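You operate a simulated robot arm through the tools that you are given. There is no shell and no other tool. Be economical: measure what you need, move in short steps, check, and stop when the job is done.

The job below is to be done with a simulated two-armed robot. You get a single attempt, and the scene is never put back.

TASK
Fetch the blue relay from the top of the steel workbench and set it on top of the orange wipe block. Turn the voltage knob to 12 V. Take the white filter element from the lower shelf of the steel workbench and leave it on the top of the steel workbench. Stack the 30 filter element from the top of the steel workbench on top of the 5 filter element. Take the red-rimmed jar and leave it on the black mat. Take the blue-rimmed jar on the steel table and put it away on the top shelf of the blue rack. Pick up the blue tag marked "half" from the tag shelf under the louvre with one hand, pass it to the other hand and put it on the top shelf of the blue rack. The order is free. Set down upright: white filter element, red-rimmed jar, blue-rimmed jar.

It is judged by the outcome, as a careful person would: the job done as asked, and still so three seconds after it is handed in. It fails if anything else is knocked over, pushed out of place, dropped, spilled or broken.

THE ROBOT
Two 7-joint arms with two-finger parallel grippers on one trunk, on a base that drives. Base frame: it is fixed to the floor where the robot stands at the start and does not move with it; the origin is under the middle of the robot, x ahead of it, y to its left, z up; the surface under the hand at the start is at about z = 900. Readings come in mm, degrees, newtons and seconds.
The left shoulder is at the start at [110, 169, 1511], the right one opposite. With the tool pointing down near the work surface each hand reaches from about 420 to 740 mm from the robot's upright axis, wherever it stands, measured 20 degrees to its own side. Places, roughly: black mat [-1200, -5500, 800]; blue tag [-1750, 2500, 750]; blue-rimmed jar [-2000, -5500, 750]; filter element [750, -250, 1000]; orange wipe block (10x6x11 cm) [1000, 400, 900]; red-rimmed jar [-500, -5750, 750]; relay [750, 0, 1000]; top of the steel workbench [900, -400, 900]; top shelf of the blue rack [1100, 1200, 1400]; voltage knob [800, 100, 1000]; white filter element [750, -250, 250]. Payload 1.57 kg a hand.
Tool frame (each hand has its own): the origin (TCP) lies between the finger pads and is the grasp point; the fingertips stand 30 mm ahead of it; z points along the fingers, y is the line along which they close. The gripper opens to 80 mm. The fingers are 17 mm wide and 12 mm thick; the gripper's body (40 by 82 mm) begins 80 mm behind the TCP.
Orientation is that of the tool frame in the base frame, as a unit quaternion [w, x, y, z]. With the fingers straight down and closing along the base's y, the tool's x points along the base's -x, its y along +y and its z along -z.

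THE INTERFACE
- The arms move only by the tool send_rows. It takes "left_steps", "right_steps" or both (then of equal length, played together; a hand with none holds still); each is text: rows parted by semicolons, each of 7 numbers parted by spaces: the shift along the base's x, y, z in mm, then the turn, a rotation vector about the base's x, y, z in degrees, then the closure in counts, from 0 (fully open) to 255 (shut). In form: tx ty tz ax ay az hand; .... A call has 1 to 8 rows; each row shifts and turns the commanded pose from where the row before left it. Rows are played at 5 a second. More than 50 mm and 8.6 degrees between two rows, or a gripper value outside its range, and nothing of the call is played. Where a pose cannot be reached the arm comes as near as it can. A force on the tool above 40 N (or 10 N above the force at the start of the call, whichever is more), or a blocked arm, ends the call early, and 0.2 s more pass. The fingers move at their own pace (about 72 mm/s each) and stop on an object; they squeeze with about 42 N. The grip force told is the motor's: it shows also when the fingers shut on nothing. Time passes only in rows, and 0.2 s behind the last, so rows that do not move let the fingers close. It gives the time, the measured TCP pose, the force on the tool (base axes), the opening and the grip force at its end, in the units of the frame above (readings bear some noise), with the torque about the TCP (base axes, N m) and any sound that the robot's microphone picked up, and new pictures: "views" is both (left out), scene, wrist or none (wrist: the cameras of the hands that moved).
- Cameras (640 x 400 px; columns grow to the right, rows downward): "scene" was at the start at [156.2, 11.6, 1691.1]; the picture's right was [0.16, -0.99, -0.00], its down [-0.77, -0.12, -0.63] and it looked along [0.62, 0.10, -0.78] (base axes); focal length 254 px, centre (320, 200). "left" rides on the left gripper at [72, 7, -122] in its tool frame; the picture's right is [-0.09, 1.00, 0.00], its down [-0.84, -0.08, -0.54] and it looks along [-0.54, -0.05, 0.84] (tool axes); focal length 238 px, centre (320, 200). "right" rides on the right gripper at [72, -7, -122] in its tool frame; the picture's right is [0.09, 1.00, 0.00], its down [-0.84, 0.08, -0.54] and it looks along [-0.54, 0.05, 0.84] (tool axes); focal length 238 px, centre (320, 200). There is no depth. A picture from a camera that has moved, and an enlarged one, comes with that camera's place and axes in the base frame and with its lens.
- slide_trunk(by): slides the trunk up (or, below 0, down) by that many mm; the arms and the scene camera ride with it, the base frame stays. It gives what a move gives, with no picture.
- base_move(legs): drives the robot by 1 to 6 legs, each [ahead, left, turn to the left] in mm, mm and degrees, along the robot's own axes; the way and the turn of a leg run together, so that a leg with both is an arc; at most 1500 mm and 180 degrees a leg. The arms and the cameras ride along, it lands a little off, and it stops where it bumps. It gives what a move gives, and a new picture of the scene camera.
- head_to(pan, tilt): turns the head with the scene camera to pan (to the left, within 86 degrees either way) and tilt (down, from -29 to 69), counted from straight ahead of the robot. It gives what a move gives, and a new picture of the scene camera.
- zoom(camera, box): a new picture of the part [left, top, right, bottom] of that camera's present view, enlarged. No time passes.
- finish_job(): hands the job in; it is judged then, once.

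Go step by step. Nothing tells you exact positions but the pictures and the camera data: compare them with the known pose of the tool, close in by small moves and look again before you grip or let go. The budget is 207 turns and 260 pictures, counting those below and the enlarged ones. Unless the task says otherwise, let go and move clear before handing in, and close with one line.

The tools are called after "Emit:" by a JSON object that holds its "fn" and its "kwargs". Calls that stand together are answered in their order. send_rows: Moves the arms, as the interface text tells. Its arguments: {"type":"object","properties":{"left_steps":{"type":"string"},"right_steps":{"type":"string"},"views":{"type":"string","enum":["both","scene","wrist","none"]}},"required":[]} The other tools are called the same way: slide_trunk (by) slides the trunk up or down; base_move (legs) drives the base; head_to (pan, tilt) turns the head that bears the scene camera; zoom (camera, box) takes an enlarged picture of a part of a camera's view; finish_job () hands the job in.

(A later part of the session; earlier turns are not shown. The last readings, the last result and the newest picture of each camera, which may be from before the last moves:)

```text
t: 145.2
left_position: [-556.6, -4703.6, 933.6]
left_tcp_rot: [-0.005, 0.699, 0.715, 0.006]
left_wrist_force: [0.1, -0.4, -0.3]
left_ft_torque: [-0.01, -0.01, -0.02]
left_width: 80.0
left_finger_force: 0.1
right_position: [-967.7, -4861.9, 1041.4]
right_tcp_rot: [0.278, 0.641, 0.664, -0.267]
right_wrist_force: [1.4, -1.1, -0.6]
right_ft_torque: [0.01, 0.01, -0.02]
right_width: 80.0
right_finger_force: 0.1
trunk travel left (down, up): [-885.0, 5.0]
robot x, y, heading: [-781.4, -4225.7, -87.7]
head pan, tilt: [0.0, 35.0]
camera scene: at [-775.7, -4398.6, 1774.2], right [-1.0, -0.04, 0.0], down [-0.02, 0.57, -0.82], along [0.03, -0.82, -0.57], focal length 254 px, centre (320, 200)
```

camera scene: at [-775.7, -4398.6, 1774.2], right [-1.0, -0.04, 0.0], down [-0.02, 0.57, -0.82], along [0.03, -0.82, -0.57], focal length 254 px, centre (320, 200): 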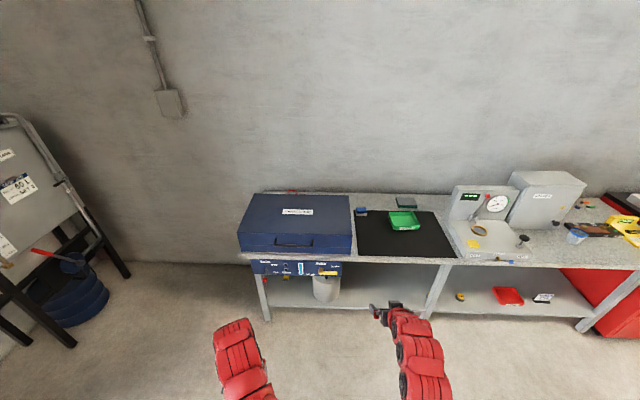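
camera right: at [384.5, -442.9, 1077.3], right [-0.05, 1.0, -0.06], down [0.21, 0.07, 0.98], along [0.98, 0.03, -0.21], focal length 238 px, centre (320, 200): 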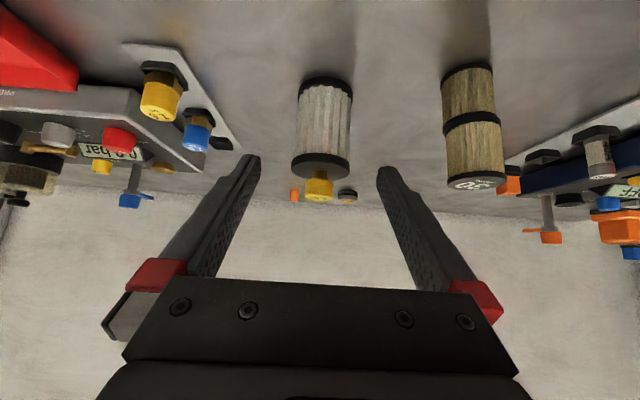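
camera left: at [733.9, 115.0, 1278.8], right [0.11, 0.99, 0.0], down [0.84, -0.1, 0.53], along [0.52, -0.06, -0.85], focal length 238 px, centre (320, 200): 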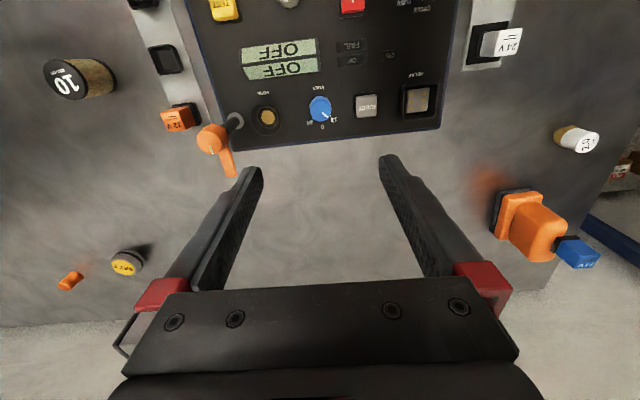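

Emit:
{"fn": "zoom", "kwargs": {"camera": "scene", "box": [230, 170, 460, 310]}}

Emit:
{"fn": "zoom", "kwargs": {"camera": "scene", "box": [430, 160, 640, 310]}}

```text
2.78 times, centred on (345, 240) of scene
camera zoom: at [-775.7, -4398.6, 1774.2], right [-1.0, -0.04, 0.0], down [-0.02, 0.57, -0.82], along [0.03, -0.82, -0.57], focal length 705 px, centre (250, 89)
```

zoom: 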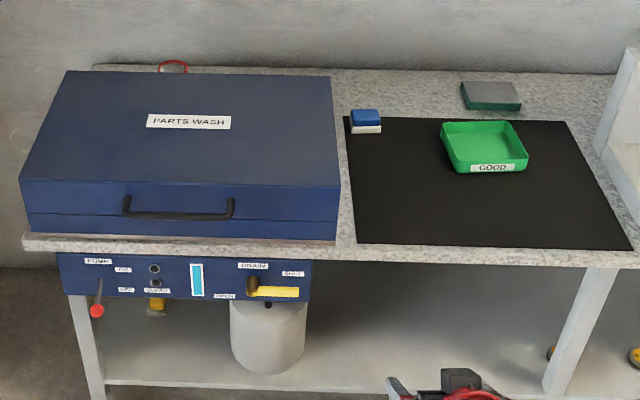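

```text
2.67 times, centred on (535, 235) of scene
camera zoom: at [-775.7, -4398.6, 1774.2], right [-1.0, -0.04, 0.0], down [-0.02, 0.57, -0.82], along [0.03, -0.82, -0.57], focal length 676 px, centre (-253, 107)
```

zoom: 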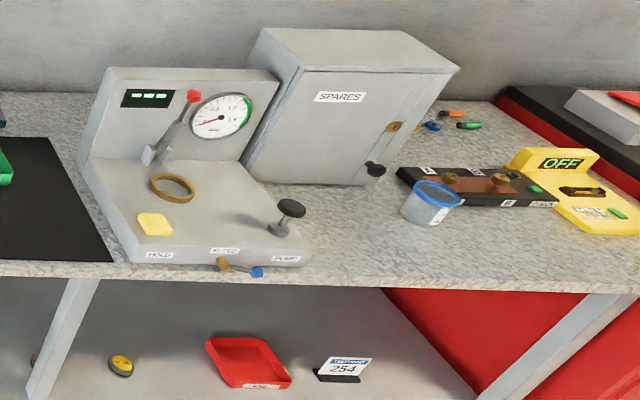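

Red-rimmed jar is behind the blue case near the wall (~(-544,-5767)); mat centre ~(-1200,-5465); blue-rimmed jar ~(-2130,-5483). Raise the hands and come closer.

Emit:
{"fn": "send_rows", "kwargs": {"left_steps": "0 -25 40 0 0 0 0;0 -25 40 0 0 0 0;0 -25 40 0 0 0 0;0 -25 40 0 0 0 0;0 -25 40 0 0 0 0;0 -25 40 0 0 0 0;0 0 0 0 0 0 0", "right_steps": "0 0 40 7.5 0 0 0;0 0 40 7.5 0 0 0;0 0 40 7.5 0 0 0;0 0 0 7.5 0 0 0;0 0 0 7.5 0 0 0;0 0 0 7.5 0 0 0;0 0 0 0 0 0 0", "views": "none"}}

Emit:
{"fn": "base_move", "kwargs": {"legs": [[500, 0, -2.3]]}}

```text
t: 146.8
left_position: [-557.4, -4871.9, 1152.3]
left_tcp_rot: [-0.004, 0.699, 0.715, 0.007]
left_wrist_force: [0.4, 0.3, -0.6]
left_ft_torque: [-0.01, -0.01, 0.03]
left_width: 80.1
left_finger_force: 0.0
left hand out of reach, approached as far as the arm can: row 4, 5
right_position: [-952.5, -4870.9, 1125.1]
right_tcp_rot: [0.012, 0.699, 0.715, 0.005]
right_wrist_force: [-0.9, -0.9, 0.5]
right_ft_torque: [-0.02, -0.01, 0.01]
right_width: 79.9
right_finger_force: 0.2
right hand out of reach, approached as far as the arm can: row 2, 5, 6
trunk travel left (down, up): [-885.0, 5.0]
robot x, y, heading: [-782.8, -4229.0, -87.7]
head pan, tilt: [0.0, 35.0]
```

```text
t: 149.7
left_position: [-576.2, -5386.1, 1151.3]
left_tcp_rot: [-0.005, 0.715, 0.699, 0.006]
left_wrist_force: [0.6, 0.0, 1.2]
left_ft_torque: [-0.02, 0.01, -0.03]
left_width: 80.1
left_finger_force: 0.2
right_position: [-969.8, -5365.3, 1126.7]
right_tcp_rot: [0.013, 0.714, 0.7, 0.004]
right_wrist_force: [-0.7, 0.1, -0.1]
right_ft_torque: [0.0, 0.0, -0.02]
right_width: 79.9
right_finger_force: 0.1
trunk travel left (down, up): [-885.0, 5.0]
robot x, y, heading: [-776.0, -4732.3, -90.1]
head pan, tilt: [0.0, 35.0]
camera scene: at [-774.3, -4901.0, 1774.3], right [-1.0, 0.0, 0.0], down [0.0, 0.57, -0.82], along [0.0, -0.82, -0.57], focal length 254 px, centre (320, 200)
```

scene: 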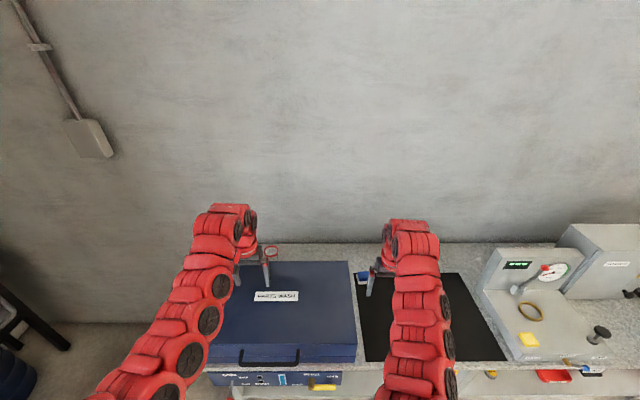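

Emit:
{"fn": "zoom", "kwargs": {"camera": "scene", "box": [220, 220, 350, 300]}}

Emit:
{"fn": "zoom", "kwargs": {"camera": "left", "box": [0, 0, 640, 400]}}

```text
4.92 times, centred on (285, 260) of scene
camera zoom: at [-774.3, -4901.0, 1774.3], right [-1.0, 0.0, 0.0], down [0.0, 0.57, -0.82], along [0.0, -0.82, -0.57], focal length 1248 px, centre (492, -95)
```

zoom: 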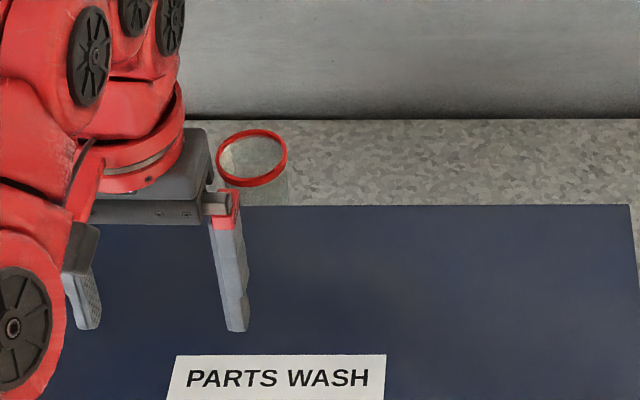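

```text
1.00 times, centred on (320, 200) of left (not enlarged: the box is as wide or as high as the picture)
camera zoom: at [-567.4, -5314.9, 1275.6], right [0.99, -0.11, 0.0], down [-0.1, -0.84, 0.53], along [-0.06, -0.53, -0.85], focal length 238 px, centre (320, 200)
```

zoom: 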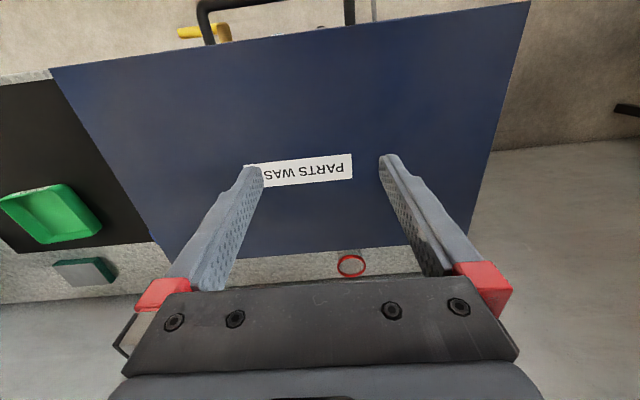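

Rim is ~69 mm in diameter at about (-544,-5740), z≈890; case top ≈930. Drive closer and look with the left wrist camera.

Emit:
{"fn": "base_move", "kwargs": {"legs": [[290, 0, 0]]}}

Emit:
{"fn": "slide_trunk", "kwargs": {"by": -80}}

Emit:
{"fn": "send_rows", "kwargs": {"left_steps": "12 -15 20 0 0 0 0;12 -20 20 0 0 0 0;9 -15 0 0 0 0 0;0 0 0 0 0 0 0", "views": "wrist"}}

```text
t: 151.7
left_position: [-575.1, -5673.0, 1152.1]
left_tcp_rot: [-0.004, 0.714, 0.701, 0.006]
left_wrist_force: [-0.3, 0.2, 0.2]
left_ft_torque: [0.0, 0.01, 0.02]
left_width: 80.1
left_finger_force: 0.1
right_position: [-969.9, -5654.6, 1126.1]
right_tcp_rot: [0.013, 0.714, 0.7, 0.004]
right_wrist_force: [0.5, 0.5, -0.4]
right_ft_torque: [0.01, 0.02, -0.02]
right_width: 80.0
right_finger_force: 0.1
trunk travel left (down, up): [-885.0, 5.0]
robot x, y, heading: [-776.1, -5023.9, -90.1]
head pan, tilt: [0.0, 35.0]
camera scene: at [-775.2, -5189.3, 1774.4], right [-1.0, 0.0, 0.0], down [0.0, 0.57, -0.82], along [0.0, -0.82, -0.57], focal length 254 px, centre (320, 200)
```

scene: 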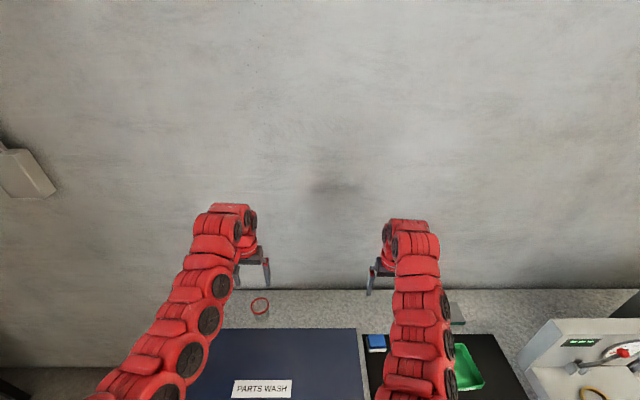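

```text
t: 152.9
left_position: [-575.7, -5673.5, 1070.9]
left_tcp_rot: [-0.005, 0.714, 0.7, 0.006]
left_wrist_force: [0.1, 0.4, -0.8]
left_ft_torque: [-0.02, 0.02, 0.02]
left_width: 79.8
left_finger_force: 0.1
right_position: [-970.1, -5655.3, 1045.1]
right_tcp_rot: [0.012, 0.714, 0.7, 0.004]
right_wrist_force: [0.2, 0.4, 0.3]
right_ft_torque: [0.02, 0.01, 0.02]
right_width: 79.8
right_finger_force: 0.0
trunk travel left (down, up): [-805.0, 85.0]
robot x, y, heading: [-774.5, -5020.4, -90.4]
head pan, tilt: [0.0, 35.0]
```

```text
t: 153.9
left_position: [-542.1, -5725.3, 1111.5]
left_tcp_rot: [-0.006, 0.715, 0.7, 0.006]
left_wrist_force: [0.2, 0.3, 0.3]
left_ft_torque: [0.01, 0.01, 0.01]
left_width: 80.0
left_finger_force: 0.1
right_position: [-971.6, -5656.5, 1045.9]
right_tcp_rot: [0.012, 0.714, 0.7, 0.004]
right_wrist_force: [-0.2, -0.5, 0.5]
right_ft_torque: [0.0, 0.01, 0.01]
right_width: 80.0
right_finger_force: 0.0
trunk travel left (down, up): [-805.0, 85.0]
robot x, y, heading: [-773.8, -5020.4, -90.3]
head pan, tilt: [0.0, 35.0]
camera left: at [-534.5, -5654.5, 1235.5], right [0.99, -0.11, 0.0], down [-0.09, -0.84, 0.53], along [-0.06, -0.53, -0.85], focal length 238 px, centre (320, 200)
```

left: 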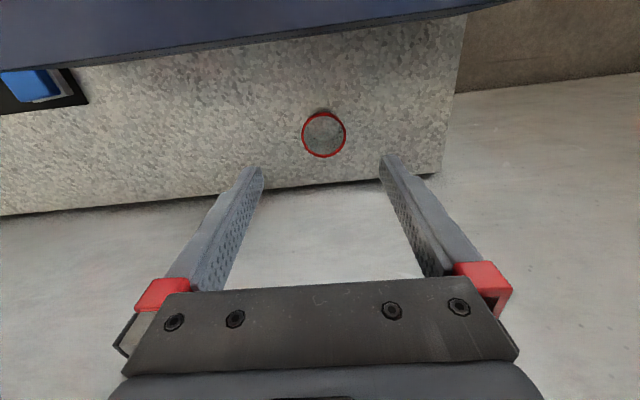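

Emit:
{"fn": "base_move", "kwargs": {"legs": [[30, 60, 0]]}}

Emit:
{"fn": "slide_trunk", "kwargs": {"by": -60}}

Emit:
{"fn": "send_rows", "kwargs": {"left_steps": "-20 -5 0 0 0 0 0;-20 -5 0 0 0 0 0;-19 -5 -10 0 0 0 0;0 0 0 0 0 0 0", "views": "wrist"}}

```text
t: 154.9
left_position: [-483.1, -5754.4, 1112.2]
left_tcp_rot: [-0.005, 0.714, 0.701, 0.006]
left_wrist_force: [0.4, -0.5, 0.0]
left_ft_torque: [-0.01, -0.04, -0.01]
left_width: 80.1
left_finger_force: 0.1
right_position: [-911.3, -5684.7, 1046.3]
right_tcp_rot: [0.014, 0.714, 0.7, 0.004]
right_wrist_force: [0.7, -0.7, 0.8]
right_ft_torque: [-0.01, 0.02, 0.02]
right_width: 80.0
right_finger_force: 0.0
trunk travel left (down, up): [-805.0, 85.0]
robot x, y, heading: [-714.1, -5050.5, -90.3]
head pan, tilt: [0.0, 35.0]
camera scene: at [-716.5, -5219.9, 1694.4], right [-1.0, 0.0, 0.0], down [0.0, 0.57, -0.82], along [0.0, -0.82, -0.57], focal length 254 px, centre (320, 200)
```

scene: 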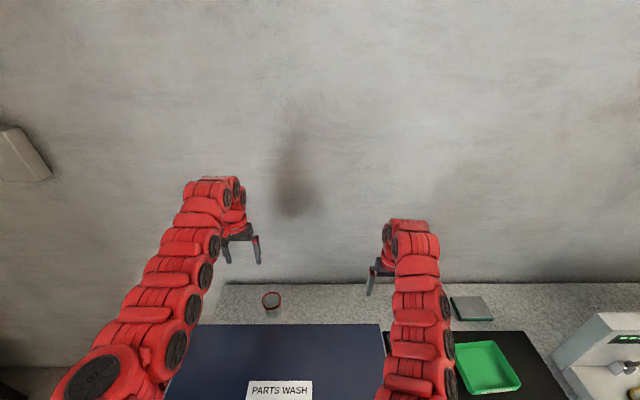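

```text
t: 155.9
left_position: [-482.2, -5753.3, 1052.7]
left_tcp_rot: [-0.004, 0.714, 0.7, 0.005]
left_wrist_force: [-0.3, 0.4, 0.4]
left_ft_torque: [0.0, -0.06, -0.03]
left_width: 80.1
left_finger_force: 0.1
right_position: [-910.3, -5686.1, 985.5]
right_tcp_rot: [0.013, 0.714, 0.7, 0.004]
right_wrist_force: [-0.3, -0.2, -1.2]
right_ft_torque: [0.01, -0.06, -0.01]
right_width: 79.9
right_finger_force: 0.0
trunk travel left (down, up): [-745.0, 145.0]
robot x, y, heading: [-715.5, -5052.4, -90.1]
head pan, tilt: [0.0, 35.0]
```

```text
t: 156.9
left_position: [-539.7, -5770.1, 1041.8]
left_tcp_rot: [-0.006, 0.714, 0.7, 0.004]
left_wrist_force: [-1.2, 0.3, 0.0]
left_ft_torque: [0.02, 0.0, 0.01]
left_width: 80.0
left_finger_force: 0.0
right_position: [-909.0, -5687.1, 985.8]
right_tcp_rot: [0.013, 0.714, 0.7, 0.005]
right_wrist_force: [0.2, 0.0, -0.8]
right_ft_torque: [-0.02, -0.01, -0.01]
right_width: 80.0
right_finger_force: 0.1
trunk travel left (down, up): [-745.0, 145.0]
robot x, y, heading: [-712.4, -5053.9, -90.0]
head pan, tilt: [0.0, 35.0]
camera left: at [-531.4, -5699.0, 1165.1], right [0.99, -0.11, 0.0], down [-0.09, -0.84, 0.53], along [-0.06, -0.53, -0.85], focal length 238 px, centre (320, 200)
```

left: 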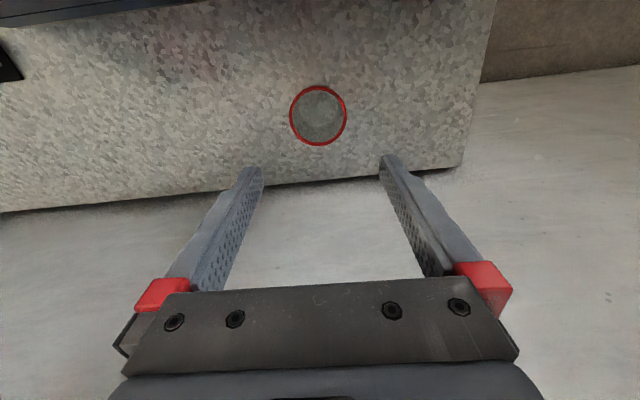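

Emit:
{"fn": "send_rows", "kwargs": {"left_steps": "-1 1 -30 0 0 0 0;0 1 -30 0 0 0 0;0 0 -30 0 0 0 0;0 0 0 0 0 0 0", "views": "wrist"}}

```text
t: 157.9
left_position: [-540.1, -5768.0, 951.4]
left_tcp_rot: [-0.006, 0.714, 0.7, 0.006]
left_wrist_force: [0.0, 1.0, 1.3]
left_ft_torque: [-0.01, 0.03, 0.0]
left_width: 80.0
left_finger_force: 0.3
right_position: [-908.9, -5685.3, 984.6]
right_tcp_rot: [0.012, 0.714, 0.7, 0.005]
right_wrist_force: [-0.3, -0.2, -0.5]
right_ft_torque: [0.0, 0.02, 0.01]
right_width: 79.9
right_finger_force: 0.1
trunk travel left (down, up): [-745.0, 145.0]
robot x, y, heading: [-712.3, -5053.4, -90.3]
head pan, tilt: [0.0, 35.0]
camera left: at [-532.4, -5697.5, 1075.4], right [0.99, -0.11, 0.0], down [-0.09, -0.84, 0.53], along [-0.06, -0.53, -0.85], focal length 238 px, centre (320, 200)
```

left: 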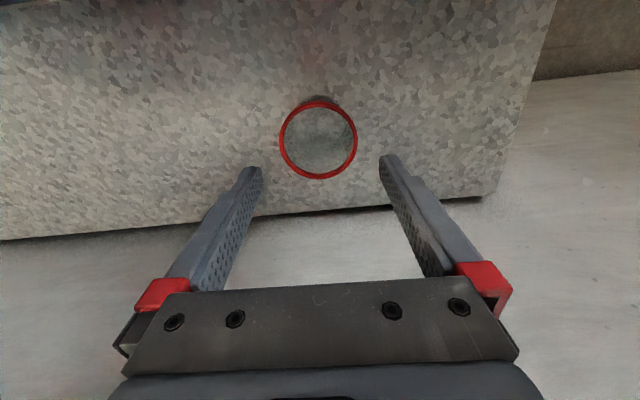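

Emit:
{"fn": "send_rows", "kwargs": {"left_steps": "-1 1 -25 0 0 0 0;0 1 -22 0 0 0 0;0 0 0 0 0 0 0", "views": "wrist"}}

```text
t: 158.7
left_position: [-544.9, -5758.9, 906.1]
left_tcp_rot: [-0.005, 0.713, 0.701, 0.006]
left_wrist_force: [-0.2, 0.7, 0.2]
left_ft_torque: [-0.02, -0.03, 0.01]
left_width: 80.1
left_finger_force: 0.0
left hand out of reach, approached as far as the arm can: row 1
right_position: [-909.4, -5686.3, 985.3]
right_tcp_rot: [0.012, 0.714, 0.7, 0.005]
right_wrist_force: [0.6, 0.7, -0.1]
right_ft_torque: [-0.03, 0.01, -0.01]
right_width: 79.9
right_finger_force: 0.0
trunk travel left (down, up): [-745.0, 145.0]
robot x, y, heading: [-714.2, -5053.8, -90.0]
head pan, tilt: [0.0, 35.0]
camera left: at [-536.8, -5687.7, 1030.5], right [0.99, -0.11, 0.0], down [-0.09, -0.84, 0.53], along [-0.06, -0.53, -0.85], focal length 238 px, centre (320, 200)
```

left: 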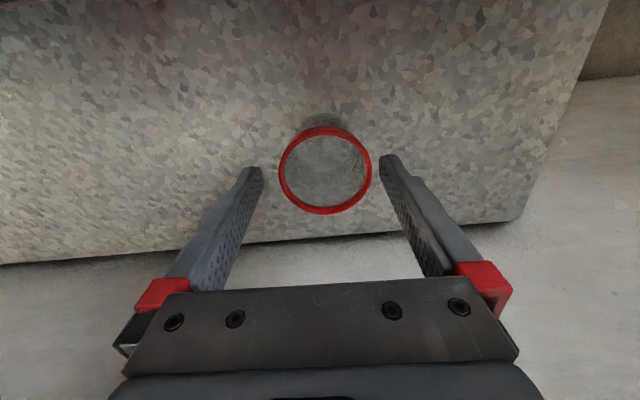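

Emit:
{"fn": "send_rows", "kwargs": {"left_steps": "0 0 40 0 0 0 0;0 0 40 0 0 0 0;0 0 0 0 0 0 0", "right_steps": "0 0 30 0 0 0 0;0 0 30 0 0 0 0;0 0 0 0 0 0 0", "views": "none"}}

Emit:
{"fn": "slide_trunk", "kwargs": {"by": -80}}

Emit:
{"fn": "send_rows", "kwargs": {"left_steps": "3 -6 0 0 0 0 0;0 0 0 0 0 0 0", "views": "wrist"}}

```text
t: 159.5
left_position: [-544.7, -5756.8, 987.0]
left_tcp_rot: [-0.006, 0.714, 0.7, 0.006]
left_wrist_force: [0.0, -0.4, 0.3]
left_ft_torque: [-0.02, 0.0, 0.03]
left_width: 80.2
left_finger_force: 0.1
right_position: [-908.9, -5695.3, 1014.8]
right_tcp_rot: [0.011, 0.714, 0.7, 0.005]
right_wrist_force: [0.8, -0.3, -0.5]
right_ft_torque: [-0.01, 0.01, 0.01]
right_width: 79.9
right_finger_force: 0.2
right hand out of reach, approached as far as the arm can: row 1, 2
trunk travel left (down, up): [-745.0, 145.0]
robot x, y, heading: [-712.8, -5051.1, -89.9]
head pan, tilt: [0.0, 35.0]
```

```text
t: 160.7
left_position: [-545.7, -5756.8, 907.9]
left_tcp_rot: [-0.005, 0.714, 0.7, 0.006]
left_wrist_force: [-0.5, 0.1, -0.4]
left_ft_torque: [-0.01, 0.02, -0.03]
left_width: 80.4
left_finger_force: 0.1
right_position: [-909.1, -5695.1, 935.5]
right_tcp_rot: [0.012, 0.713, 0.701, 0.006]
right_wrist_force: [0.2, 0.2, 0.3]
right_ft_torque: [-0.02, -0.01, 0.0]
right_width: 80.0
right_finger_force: 0.1
trunk travel left (down, up): [-665.0, 225.0]
robot x, y, heading: [-716.0, -5053.9, -89.9]
head pan, tilt: [0.0, 35.0]
```

```text
t: 161.3
left_position: [-542.2, -5762.8, 906.1]
left_tcp_rot: [-0.005, 0.714, 0.7, 0.006]
left_wrist_force: [0.6, -0.7, -0.5]
left_ft_torque: [0.0, 0.02, 0.0]
left_width: 80.0
left_finger_force: 0.0
right_position: [-908.6, -5694.0, 936.0]
right_tcp_rot: [0.012, 0.714, 0.7, 0.005]
right_wrist_force: [0.7, -0.2, 0.5]
right_ft_torque: [0.03, -0.01, 0.0]
right_width: 80.2
right_finger_force: 0.1
trunk travel left (down, up): [-665.0, 225.0]
robot x, y, heading: [-717.3, -5054.5, -90.0]
head pan, tilt: [0.0, 35.0]
camera left: at [-534.7, -5692.0, 1031.2], right [0.99, -0.11, 0.0], down [-0.09, -0.84, 0.53], along [-0.06, -0.53, -0.85], focal length 238 px, centre (320, 200)
```

left: 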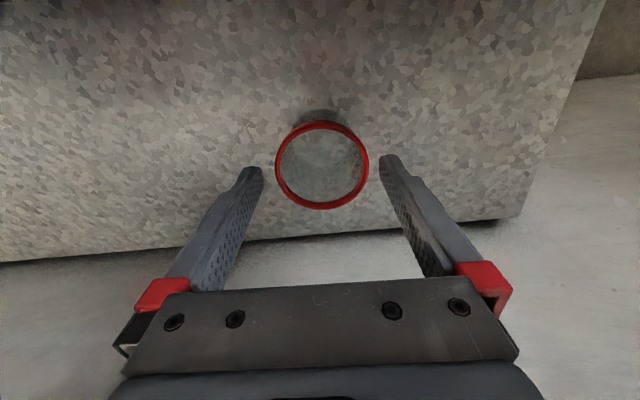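

Emit:
{"fn": "send_rows", "kwargs": {"left_steps": "0.5 0 -14 0 0 0 0;0 0 -14 0 0 0 0;0 0 -12 0 0 0 0;0 0 0 0 0 0 0", "views": "wrist"}}

```text
t: 162.3
left_position: [-543.2, -5763.2, 867.3]
left_tcp_rot: [-0.004, 0.714, 0.7, 0.006]
left_wrist_force: [-0.5, 0.3, 0.8]
left_ft_torque: [-0.03, 0.0, 0.02]
left_width: 80.0
left_finger_force: 0.0
right_position: [-909.0, -5693.7, 936.1]
right_tcp_rot: [0.013, 0.713, 0.701, 0.005]
right_wrist_force: [0.7, 0.2, -0.2]
right_ft_torque: [0.03, 0.0, -0.01]
right_width: 79.7
right_finger_force: 0.2
trunk travel left (down, up): [-665.0, 225.0]
robot x, y, heading: [-713.2, -5053.0, -90.2]
head pan, tilt: [0.0, 35.0]
camera left: at [-534.7, -5692.1, 991.5], right [0.99, -0.11, 0.0], down [-0.09, -0.84, 0.53], along [-0.06, -0.53, -0.85], focal length 238 px, centre (320, 200)
```

left: 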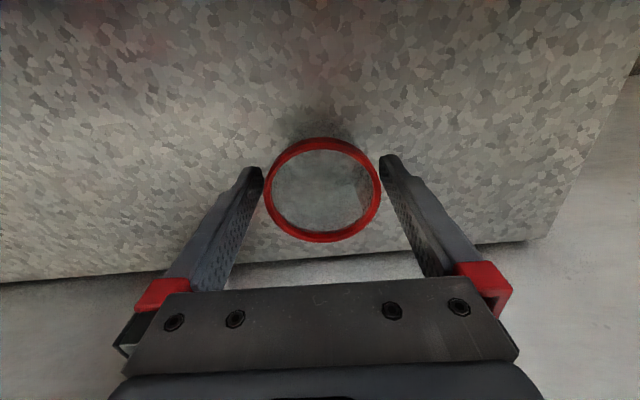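

Emit:
{"fn": "send_rows", "kwargs": {"left_steps": "0.5 0 -6 0 0 0 0;0 0 0 0 0 0 60;0 0 0 0 0 0 120;0 0 0 0 0 0 200;0 0 0 0 0 0 255;0 0 0 0 0 0 255", "views": "wrist"}}

```text
t: 163.7
left_position: [-542.1, -5762.3, 862.3]
left_tcp_rot: [-0.006, 0.714, 0.7, 0.007]
left_wrist_force: [-0.2, 0.1, -0.7]
left_ft_torque: [-0.02, -0.01, 0.02]
left_width: 64.8
left_finger_force: 41.5
right_position: [-908.5, -5694.9, 935.2]
right_tcp_rot: [0.011, 0.714, 0.7, 0.006]
right_wrist_force: [0.3, 0.0, -0.6]
right_ft_torque: [0.01, 0.03, 0.01]
right_width: 80.1
right_finger_force: 0.1
trunk travel left (down, up): [-665.0, 225.0]
robot x, y, heading: [-715.8, -5051.1, -90.3]
head pan, tilt: [0.0, 35.0]
camera left: at [-533.8, -5691.8, 985.5], right [0.99, -0.11, 0.0], down [-0.09, -0.84, 0.53], along [-0.06, -0.53, -0.85], focal length 238 px, centre (320, 200)
```

left: 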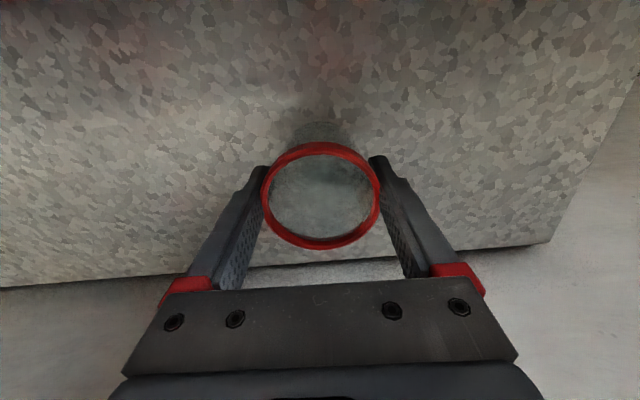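

Gripped the rim (65 mm). Lift with the trunk.

Emit:
{"fn": "send_rows", "kwargs": {"left_steps": "0 0 5 0 0 0 255;0 0 8 0 0 0 255;0 0 0 0 0 0 255", "views": "none"}}

Emit:
{"fn": "slide_trunk", "kwargs": {"by": 160}}

Emit:
{"fn": "zoom", "kwargs": {"camera": "left", "box": [120, 60, 520, 310]}}

```text
t: 164.5
left_position: [-543.3, -5761.8, 874.5]
left_tcp_rot: [-0.005, 0.714, 0.7, 0.007]
left_wrist_force: [-0.3, 0.3, -0.1]
left_ft_torque: [0.0, 0.0, 0.0]
left_width: 65.2
left_finger_force: 42.1
right_position: [-908.6, -5694.5, 937.1]
right_tcp_rot: [0.012, 0.714, 0.7, 0.006]
right_wrist_force: [-0.2, 0.5, -0.8]
right_ft_torque: [0.01, 0.01, 0.01]
right_width: 80.3
right_finger_force: 0.1
trunk travel left (down, up): [-665.0, 225.0]
robot x, y, heading: [-714.7, -5053.4, -90.2]
head pan, tilt: [0.0, 35.0]
```

```text
t: 166.3
left_position: [-542.0, -5763.4, 1033.7]
left_tcp_rot: [-0.005, 0.714, 0.7, 0.006]
left_wrist_force: [0.8, 0.4, -0.9]
left_ft_torque: [0.0, 0.02, -0.01]
left_width: 64.9
left_finger_force: 41.5
right_position: [-909.0, -5695.7, 1095.8]
right_tcp_rot: [0.011, 0.714, 0.7, 0.006]
right_wrist_force: [-0.1, -0.6, -0.4]
right_ft_torque: [0.0, 0.02, 0.04]
right_width: 80.0
right_finger_force: 0.1
trunk travel left (down, up): [-825.0, 65.0]
robot x, y, heading: [-714.4, -5049.8, -90.2]
head pan, tilt: [0.0, 35.0]
```

```text
1.60 times, centred on (320, 185) of left
camera zoom: at [-533.7, -5692.8, 1157.6], right [0.99, -0.11, 0.0], down [-0.09, -0.84, 0.53], along [-0.06, -0.53, -0.85], focal length 381 px, centre (320, 224)
```

zoom: 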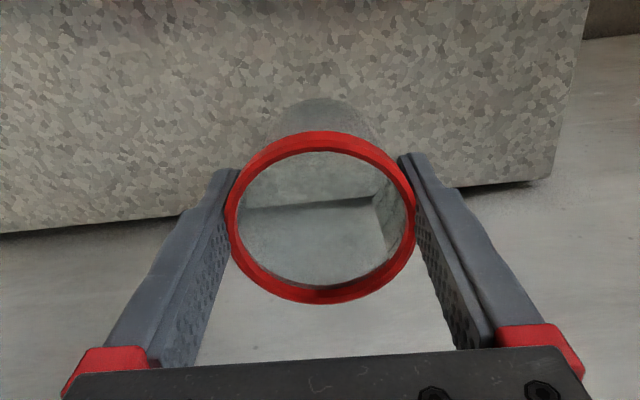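

Jar held upright and empty. Raise further, back off, strafe to the mat.

Emit:
{"fn": "slide_trunk", "kwargs": {"by": 60}}

Emit:
{"fn": "base_move", "kwargs": {"legs": [[-325, 0, 0], [0, -515, 0]]}}

Emit:
{"fn": "zoom", "kwargs": {"camera": "left", "box": [0, 0, 640, 400]}}

```text
t: 167.3
left_position: [-541.5, -5762.5, 1093.8]
left_tcp_rot: [-0.005, 0.714, 0.7, 0.006]
left_wrist_force: [0.0, 0.1, -1.0]
left_ft_torque: [-0.03, -0.01, 0.0]
left_width: 65.0
left_finger_force: 41.7
right_position: [-910.2, -5695.3, 1155.8]
right_tcp_rot: [0.011, 0.713, 0.701, 0.006]
right_wrist_force: [0.1, -1.1, -0.2]
right_ft_torque: [-0.01, 0.02, 0.01]
right_width: 80.2
right_finger_force: 0.1
trunk travel left (down, up): [-885.0, 5.0]
robot x, y, heading: [-714.3, -5057.7, -90.3]
head pan, tilt: [0.0, 35.0]
```

```text
t: 172.1
left_position: [-1057.2, -5431.6, 1093.6]
left_tcp_rot: [-0.006, 0.712, 0.702, 0.005]
left_wrist_force: [-0.5, -0.1, -0.5]
left_ft_torque: [0.02, 0.0, 0.04]
left_width: 64.5
left_finger_force: 42.3
right_position: [-1426.7, -5365.4, 1155.5]
right_tcp_rot: [0.012, 0.712, 0.702, 0.005]
right_wrist_force: [-0.7, -0.7, 0.2]
right_ft_torque: [-0.02, 0.01, -0.04]
right_width: 80.0
right_finger_force: 0.0
trunk travel left (down, up): [-885.0, 5.0]
robot x, y, heading: [-1234.7, -4722.3, -90.1]
head pan, tilt: [0.0, 35.0]
camera scene: at [-1233.7, -4891.4, 1774.2], right [-1.0, 0.0, 0.0], down [0.0, 0.57, -0.82], along [0.0, -0.82, -0.57], focal length 254 px, centre (320, 200)
```

scene: 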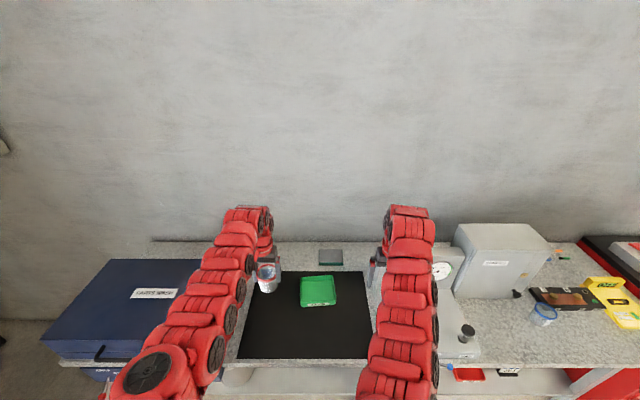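

```text
1.00 times, centred on (320, 200) of left (not enlarged: the box is as wide or as high as the picture)
camera zoom: at [-1050.9, -5361.9, 1217.7], right [0.99, -0.11, 0.0], down [-0.09, -0.84, 0.53], along [-0.06, -0.53, -0.85], focal length 238 px, centre (320, 200)
```

zoom: 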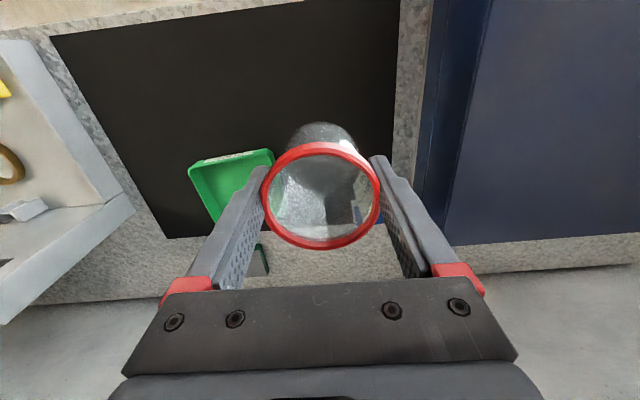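

Spot below is clear mat. Lower.

Emit:
{"fn": "send_rows", "kwargs": {"left_steps": "0 0 -40 0 0 0 255;0 0 -40 0 0 0 255;0 0 -40 0 0 0 255;0 0 -40 0 0 0 255;0 0 -35 0 0 0 255;0 0 0 0 0 0 255", "views": "wrist"}}

```text
t: 173.5
left_position: [-1074.9, -5409.7, 978.1]
left_tcp_rot: [-0.006, 0.712, 0.702, 0.006]
left_wrist_force: [0.1, 0.7, -0.5]
left_ft_torque: [-0.02, 0.04, 0.0]
left_width: 64.8
left_finger_force: 42.4
left hand out of reach, approached as far as the arm can: row 2, 3, 4, 5
right_position: [-1425.8, -5365.1, 1156.6]
right_tcp_rot: [0.011, 0.712, 0.702, 0.006]
right_wrist_force: [0.5, -0.2, 0.0]
right_ft_torque: [0.02, -0.01, 0.0]
right_width: 80.1
right_finger_force: 0.0
trunk travel left (down, up): [-885.0, 5.0]
robot x, y, heading: [-1235.4, -4723.2, -89.8]
head pan, tilt: [0.0, 35.0]
camera left: at [-1067.9, -5338.7, 1103.5], right [0.99, -0.11, 0.0], down [-0.09, -0.84, 0.53], along [-0.06, -0.53, -0.85], focal length 238 px, centre (320, 200)
```

left: 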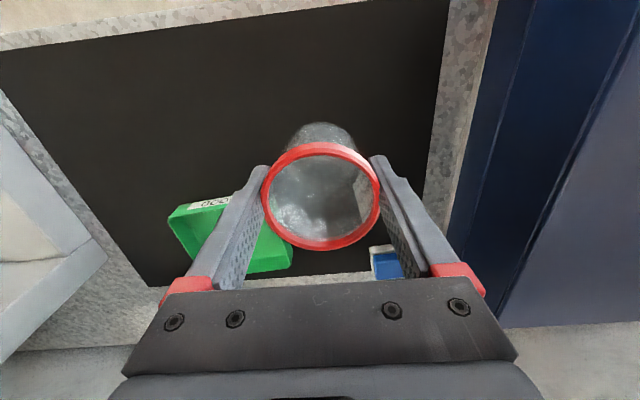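

Emit:
{"fn": "slide_trunk", "kwargs": {"by": -95}}

Emit:
{"fn": "send_rows", "kwargs": {"left_steps": "0 0 -6 0 0 0 255;0 0 -4 0 0 0 255;0 0 -3 0 0 0 255;0 0 -3 0 0 0 255;0 0 -3 0 0 0 255;0 0 0 0 0 0 255", "views": "wrist"}}

```text
t: 174.8
left_position: [-1075.7, -5409.7, 884.0]
left_tcp_rot: [-0.005, 0.712, 0.703, 0.006]
left_wrist_force: [-0.3, 0.2, -1.2]
left_ft_torque: [0.0, 0.01, 0.0]
left_width: 64.8
left_finger_force: 41.8
right_position: [-1427.1, -5366.0, 1061.9]
right_tcp_rot: [0.011, 0.712, 0.702, 0.005]
right_wrist_force: [0.3, -0.1, 0.3]
right_ft_torque: [0.0, -0.01, 0.05]
right_width: 80.2
right_finger_force: 0.1
trunk travel left (down, up): [-790.0, 100.0]
robot x, y, heading: [-1239.3, -4723.1, -89.9]
head pan, tilt: [0.0, 35.0]
```

```text
t: 176.2
left_position: [-1076.9, -5404.8, 873.9]
left_tcp_rot: [-0.006, 0.712, 0.702, 0.007]
left_wrist_force: [0.6, 0.8, -0.9]
left_ft_torque: [0.02, -0.04, -0.01]
left_width: 64.6
left_finger_force: 42.4
left hand out of reach, approached as far as the arm can: row 2, 4
right_position: [-1427.3, -5365.8, 1061.0]
right_tcp_rot: [0.011, 0.712, 0.702, 0.006]
right_wrist_force: [0.1, -0.3, -0.5]
right_ft_torque: [0.0, 0.0, 0.02]
right_width: 80.1
right_finger_force: 0.0
trunk travel left (down, up): [-790.0, 100.0]
robot x, y, heading: [-1236.5, -4720.1, -89.8]
head pan, tilt: [0.0, 35.0]
camera left: at [-1069.4, -5334.9, 997.9], right [0.99, -0.11, 0.0], down [-0.09, -0.84, 0.53], along [-0.06, -0.52, -0.85], focal length 238 px, centre (320, 200)
```

left: 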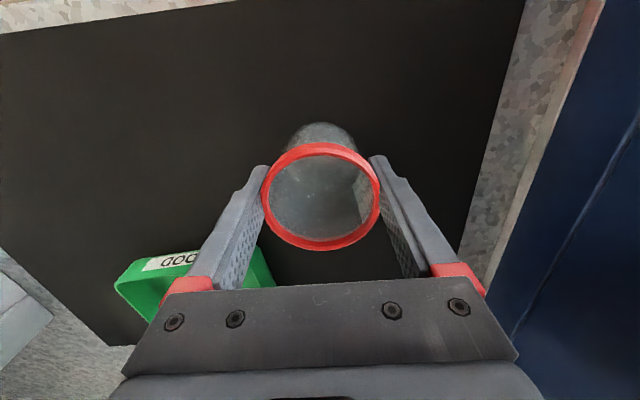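

Emit:
{"fn": "send_rows", "kwargs": {"left_steps": "0 10 0 0 0 0 255;0 5 -3 0 0 0 255;0 0 -2 0 0 0 255;0 0 -2 0 0 0 255;0 0 -2 0 0 0 255;0 0 -2 0 0 0 255;0 0 0 0 0 0 255", "views": "none"}}

```text
t: 177.8
left_position: [-1076.9, -5390.4, 863.7]
left_tcp_rot: [-0.005, 0.712, 0.702, 0.006]
left_wrist_force: [0.9, -1.0, 9.8]
left_ft_torque: [-0.05, 0.06, 0.04]
left_width: 64.8
left_finger_force: 42.5
right_position: [-1426.9, -5364.7, 1061.1]
right_tcp_rot: [0.011, 0.712, 0.702, 0.006]
right_wrist_force: [0.0, 0.8, 0.0]
right_ft_torque: [0.01, 0.01, 0.0]
right_width: 79.9
right_finger_force: 0.1
trunk travel left (down, up): [-790.0, 100.0]
robot x, y, heading: [-1234.3, -4725.2, -89.7]
head pan, tilt: [0.0, 35.0]
```

Emit:
{"fn": "send_rows", "kwargs": {"left_steps": "0 0 -1 0 0 0 255;0 0 0 0 0 0 150;0 0 0 0 0 0 60;0 0 0 0 0 0 0;0 0 0 0 0 0 0;0 0 0 0 0 0 0", "views": "wrist"}}

```text
t: 179.2
left_position: [-1077.2, -5391.4, 862.3]
left_tcp_rot: [-0.005, 0.712, 0.702, 0.007]
left_wrist_force: [-0.2, 0.8, 0.1]
left_ft_torque: [0.01, 0.0, -0.01]
left_width: 80.3
left_finger_force: 0.1
right_position: [-1426.8, -5366.5, 1060.8]
right_tcp_rot: [0.011, 0.712, 0.702, 0.006]
right_wrist_force: [-0.1, 0.6, 1.1]
right_ft_torque: [-0.01, 0.05, -0.02]
right_width: 79.8
right_finger_force: 0.1
trunk travel left (down, up): [-790.0, 100.0]
robot x, y, heading: [-1234.6, -4721.0, -89.8]
head pan, tilt: [0.0, 35.0]
camera left: at [-1069.1, -5320.8, 985.7], right [0.99, -0.11, 0.0], down [-0.09, -0.84, 0.53], along [-0.06, -0.53, -0.85], focal length 238 px, centre (320, 200)
```

left: 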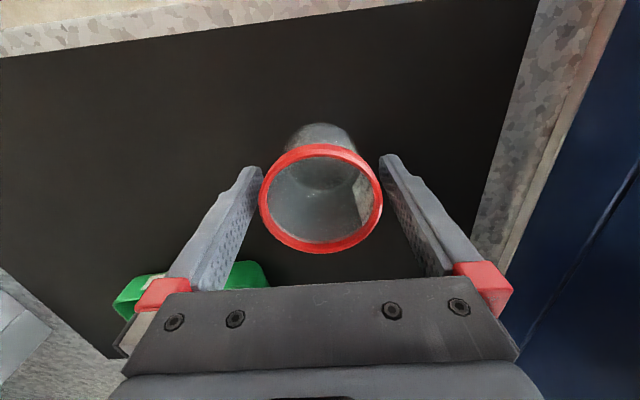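

Jar stands free between the fingers. Raise the trunk straight up.

Emit:
{"fn": "slide_trunk", "kwargs": {"by": 95}}

Emit:
{"fn": "zoom", "kwargs": {"camera": "left", "box": [0, 0, 640, 400]}}

Emit:
{"fn": "head_to", "kwargs": {"pan": -25, "tilt": 45}}

```text
t: 180.5
left_position: [-1077.8, -5391.2, 956.9]
left_tcp_rot: [-0.005, 0.712, 0.702, 0.006]
left_wrist_force: [0.6, -0.1, -0.1]
left_ft_torque: [0.07, 0.02, -0.01]
left_width: 80.0
left_finger_force: 0.0
right_position: [-1427.0, -5367.1, 1154.8]
right_tcp_rot: [0.012, 0.712, 0.702, 0.006]
right_wrist_force: [-0.3, -0.3, 1.1]
right_ft_torque: [0.0, 0.01, 0.04]
right_width: 80.1
right_finger_force: 0.1
trunk travel left (down, up): [-885.0, 5.0]
robot x, y, heading: [-1235.1, -4722.4, -89.8]
head pan, tilt: [0.0, 35.0]
```

```text
1.00 times, centred on (320, 200) of left (not enlarged: the box is as wide or as high as the picture)
camera zoom: at [-1069.2, -5320.6, 1081.0], right [0.99, -0.11, 0.0], down [-0.09, -0.84, 0.53], along [-0.06, -0.53, -0.85], focal length 238 px, centre (320, 200)
```

zoom: 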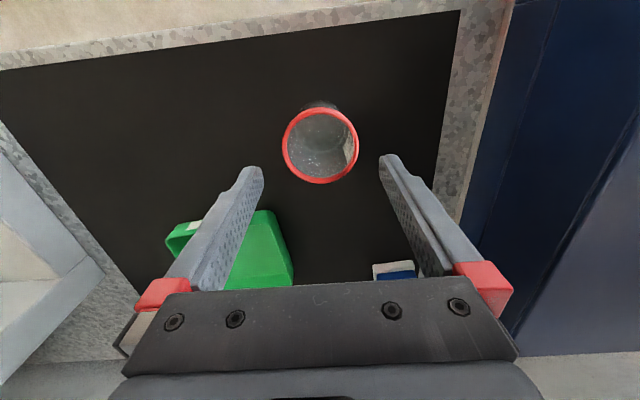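

```text
t: 181.4
left_position: [-1076.7, -5391.8, 957.9]
left_tcp_rot: [-0.004, 0.712, 0.702, 0.006]
left_wrist_force: [0.4, 0.2, 0.1]
left_ft_torque: [0.03, -0.04, 0.03]
left_width: 80.0
left_finger_force: 0.1
right_position: [-1428.1, -5365.6, 1156.0]
right_tcp_rot: [0.012, 0.712, 0.702, 0.006]
right_wrist_force: [-0.3, -0.9, -0.5]
right_ft_torque: [0.0, 0.03, -0.01]
right_width: 80.0
right_finger_force: 0.0
trunk travel left (down, up): [-885.0, 5.0]
robot x, y, heading: [-1237.6, -4721.7, -89.8]
head pan, tilt: [-25.0, 45.0]
camera scene: at [-1269.0, -4877.0, 1759.4], right [-0.91, 0.42, 0.0], down [0.3, 0.64, -0.71], along [-0.3, -0.64, -0.71], focal length 254 px, centre (320, 200)
```

scene: 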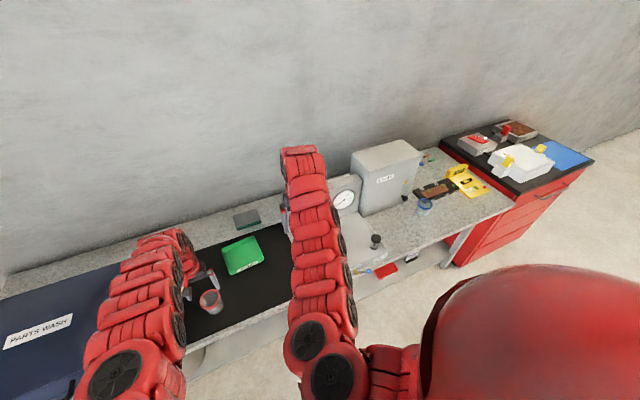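

Red jar done. Now go to the blue-rimmed jar: back off and strafe right.

Emit:
{"fn": "base_move", "kwargs": {"legs": [[-220, 0, 0], [0, -1060, 0]]}}

Emit:
{"fn": "head_to", "kwargs": {"pan": 8, "tilt": 40}}

```text
t: 188.3
left_position: [-2166.7, -5171.6, 957.1]
left_tcp_rot: [-0.005, 0.711, 0.703, 0.006]
left_wrist_force: [0.6, 0.7, 0.1]
left_ft_torque: [0.02, 0.06, -0.02]
left_width: 80.0
left_finger_force: 0.2
right_position: [-2515.3, -5148.0, 1156.6]
right_tcp_rot: [0.013, 0.71, 0.704, 0.006]
right_wrist_force: [0.3, 0.5, 0.2]
right_ft_torque: [-0.03, 0.0, -0.02]
right_width: 79.9
right_finger_force: 0.0
trunk travel left (down, up): [-885.0, 5.0]
robot x, y, heading: [-2328.4, -4501.5, -89.5]
head pan, tilt: [-25.0, 45.0]
camera scene: at [-2359.7, -4658.8, 1759.4], right [-0.91, 0.42, 0.0], down [0.29, 0.64, -0.71], along [-0.29, -0.64, -0.71], focal length 254 px, centre (320, 200)
```

scene: 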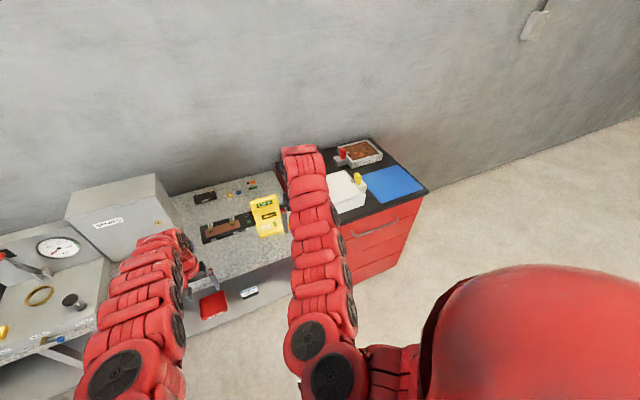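

```text
t: 189.3
left_position: [-2164.9, -5171.9, 956.9]
left_tcp_rot: [-0.004, 0.711, 0.703, 0.006]
left_wrist_force: [-0.7, 1.1, -0.1]
left_ft_torque: [0.01, 0.01, 0.02]
left_width: 80.2
left_finger_force: 0.0
right_position: [-2515.4, -5148.6, 1155.2]
right_tcp_rot: [0.011, 0.71, 0.704, 0.006]
right_wrist_force: [0.2, -0.6, 0.7]
right_ft_torque: [-0.02, -0.02, 0.02]
right_width: 80.1
right_finger_force: 0.1
trunk travel left (down, up): [-885.0, 5.0]
robot x, y, heading: [-2326.3, -4505.2, -89.6]
head pan, tilt: [8.0, 40.0]
camera scene: at [-2313.8, -4668.9, 1766.6], right [-0.99, -0.15, 0.0], down [-0.09, 0.64, -0.77], along [0.11, -0.76, -0.64], focal length 254 px, centre (320, 200)
```

scene: 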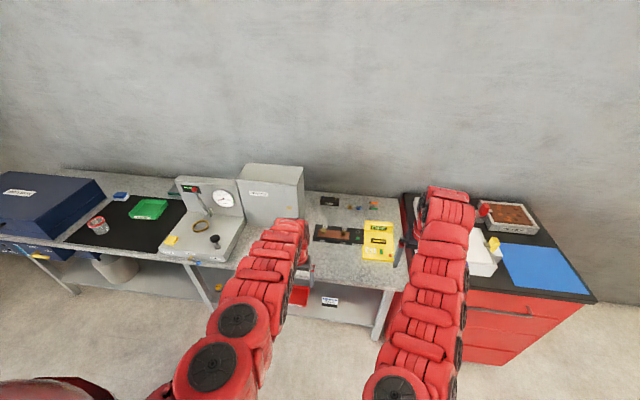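

Emit:
{"fn": "send_rows", "kwargs": {"left_steps": "0 0 10 -7.5 0 0 0;0 0 10 -7.5 0 0 0;0 0 10 -7.5 0 0 0;0 0 0 -7.5 0 0 0;0 0 0 -7.5 0 0 0;0 0 0 -7.5 0 0 0;0 0 0 0 0 0 0", "views": "wrist"}}

```text
t: 190.9
left_position: [-2169.6, -5175.2, 985.4]
left_tcp_rot: [0.16, 0.692, 0.685, -0.166]
left_wrist_force: [-0.5, 0.4, 0.0]
left_ft_torque: [0.0, -0.04, -0.01]
left_width: 80.1
left_finger_force: 0.0
left hand out of reach, approached as far as the arm can: row 4, 5, 6
right_position: [-2514.4, -5146.8, 1155.2]
right_tcp_rot: [0.011, 0.71, 0.704, 0.005]
right_wrist_force: [0.4, -0.3, 0.3]
right_ft_torque: [0.0, 0.0, 0.02]
right_width: 80.0
right_finger_force: 0.1
trunk travel left (down, up): [-885.0, 5.0]
robot x, y, heading: [-2325.9, -4505.9, -89.5]
head pan, tilt: [8.0, 40.0]
camera left: at [-2159.7, -5054.8, 1063.8], right [0.99, -0.1, 0.04], down [-0.08, -0.51, 0.86], along [-0.07, -0.86, -0.51], focal length 238 px, centre (320, 200)
```

left: 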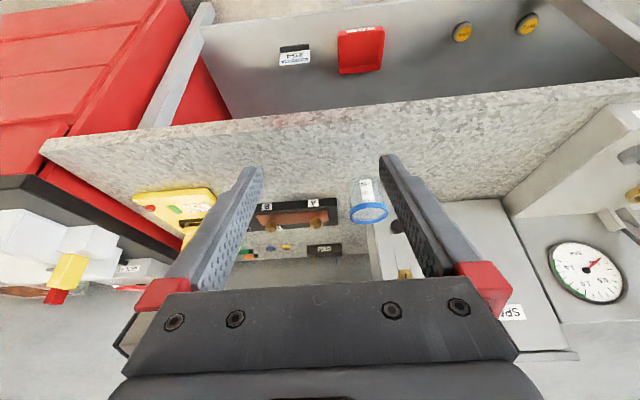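

Blue-rimmed jar rim at ≈(-2104,-5446,866), same size. Drive closer, and complete the tilt while extending.

Emit:
{"fn": "base_move", "kwargs": {"legs": [[150, 50, 0]]}}

Emit:
{"fn": "send_rows", "kwargs": {"left_steps": "0 -10 0 -6 0 0 0;0 -10 0 -6 0 0 0;0 -5 0 -6 0 0 0;0 0 0 0 0 0 0", "views": "wrist"}}

```text
t: 192.3
left_position: [-2116.8, -5321.7, 987.1]
left_tcp_rot: [0.16, 0.692, 0.684, -0.165]
left_wrist_force: [0.4, -0.7, -0.1]
left_ft_torque: [0.0, 0.01, 0.02]
left_width: 79.8
left_finger_force: 0.0
right_position: [-2463.1, -5297.7, 1156.9]
right_tcp_rot: [0.012, 0.709, 0.705, 0.005]
right_wrist_force: [-0.5, -0.1, 0.4]
right_ft_torque: [-0.04, -0.02, -0.02]
right_width: 80.2
right_finger_force: 0.0
trunk travel left (down, up): [-885.0, 5.0]
robot x, y, heading: [-2278.6, -4655.0, -89.6]
head pan, tilt: [8.0, 40.0]
camera scene: at [-2263.5, -4815.6, 1767.0], right [-0.99, -0.15, 0.0], down [-0.1, 0.63, -0.77], along [0.11, -0.76, -0.64], focal length 254 px, centre (320, 200)
```

scene: 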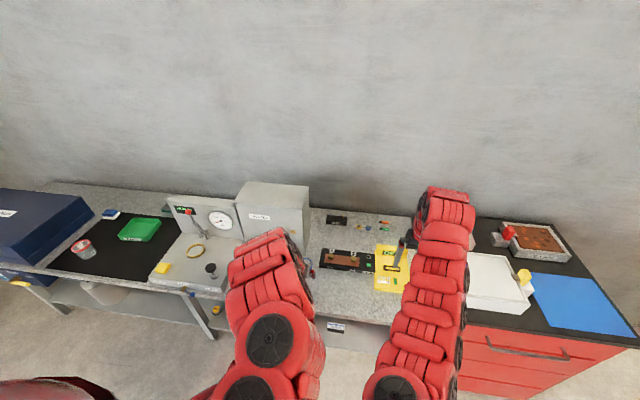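

```text
t: 193.3
left_position: [-2088.7, -5374.4, 1014.5]
left_tcp_rot: [0.216, 0.676, 0.664, -0.236]
left_wrist_force: [0.2, 0.2, 0.1]
left_ft_torque: [0.0, 0.0, 0.02]
left_width: 80.0
left_finger_force: 0.0
left hand out of reach, approached as far as the arm can: row 1, 2, 3
right_position: [-2464.0, -5298.0, 1156.1]
right_tcp_rot: [0.013, 0.709, 0.705, 0.005]
right_wrist_force: [0.7, -0.6, -0.1]
right_ft_torque: [0.0, 0.0, 0.02]
right_width: 80.3
right_finger_force: 0.0
trunk travel left (down, up): [-885.0, 5.0]
robot x, y, heading: [-2276.7, -4656.4, -89.3]
head pan, tilt: [8.0, 40.0]
camera left: at [-2077.4, -5242.4, 1068.3], right [0.99, -0.1, 0.03], down [-0.07, -0.34, 0.94], along [-0.08, -0.94, -0.34], focal length 238 px, centre (320, 200)
```

left: 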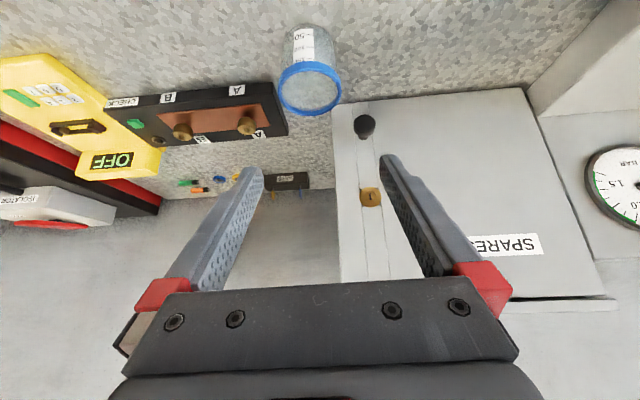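

Emit:
{"fn": "send_rows", "kwargs": {"left_steps": "-6 0 0 0 0 0 0;-6 0 0 0 0 0 0;0 0 0 0 0 0 0", "views": "none"}}

Emit:
{"fn": "slide_trunk", "kwargs": {"by": -90}}

Emit:
{"fn": "zoom", "kwargs": {"camera": "left", "box": [0, 0, 640, 400]}}

```text
t: 194.1
left_position: [-2100.4, -5374.5, 1012.6]
left_tcp_rot: [0.215, 0.676, 0.664, -0.235]
left_wrist_force: [0.3, 0.2, 0.5]
left_ft_torque: [-0.01, 0.02, 0.01]
left_width: 79.9
left_finger_force: 0.0
right_position: [-2462.1, -5298.4, 1157.0]
right_tcp_rot: [0.012, 0.709, 0.705, 0.005]
right_wrist_force: [0.2, -0.7, -0.7]
right_ft_torque: [0.01, -0.04, 0.02]
right_width: 79.8
right_finger_force: 0.1
trunk travel left (down, up): [-885.0, 5.0]
robot x, y, heading: [-2278.6, -4656.9, -89.5]
head pan, tilt: [8.0, 40.0]
```

```text
t: 195.3
left_position: [-2099.6, -5373.9, 922.2]
left_tcp_rot: [0.216, 0.676, 0.663, -0.237]
left_wrist_force: [0.1, -0.1, 0.6]
left_ft_torque: [0.0, 0.02, 0.01]
left_width: 80.2
left_finger_force: 0.1
right_position: [-2463.1, -5299.1, 1065.2]
right_tcp_rot: [0.011, 0.71, 0.704, 0.006]
right_wrist_force: [0.2, 0.3, 0.4]
right_ft_torque: [0.01, -0.04, 0.01]
right_width: 80.0
right_finger_force: 0.1
trunk travel left (down, up): [-795.0, 95.0]
robot x, y, heading: [-2272.9, -4654.8, -89.4]
head pan, tilt: [8.0, 40.0]
```

```text
1.00 times, centred on (320, 200) of left (not enlarged: the box is as wide or as high as the picture)
camera zoom: at [-2088.9, -5242.5, 977.4], right [0.99, -0.1, 0.03], down [-0.07, -0.34, 0.94], along [-0.08, -0.94, -0.34], focal length 238 px, centre (320, 200)
```

zoom: 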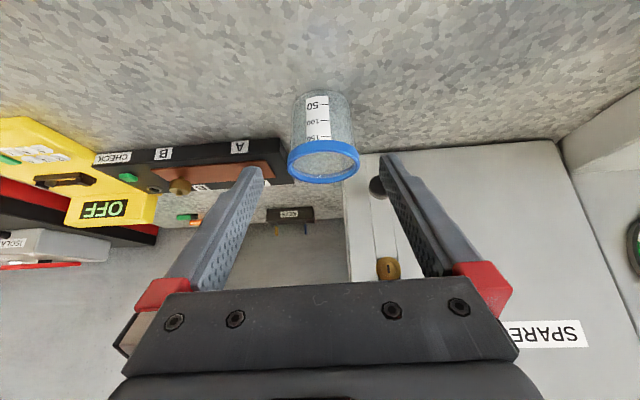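

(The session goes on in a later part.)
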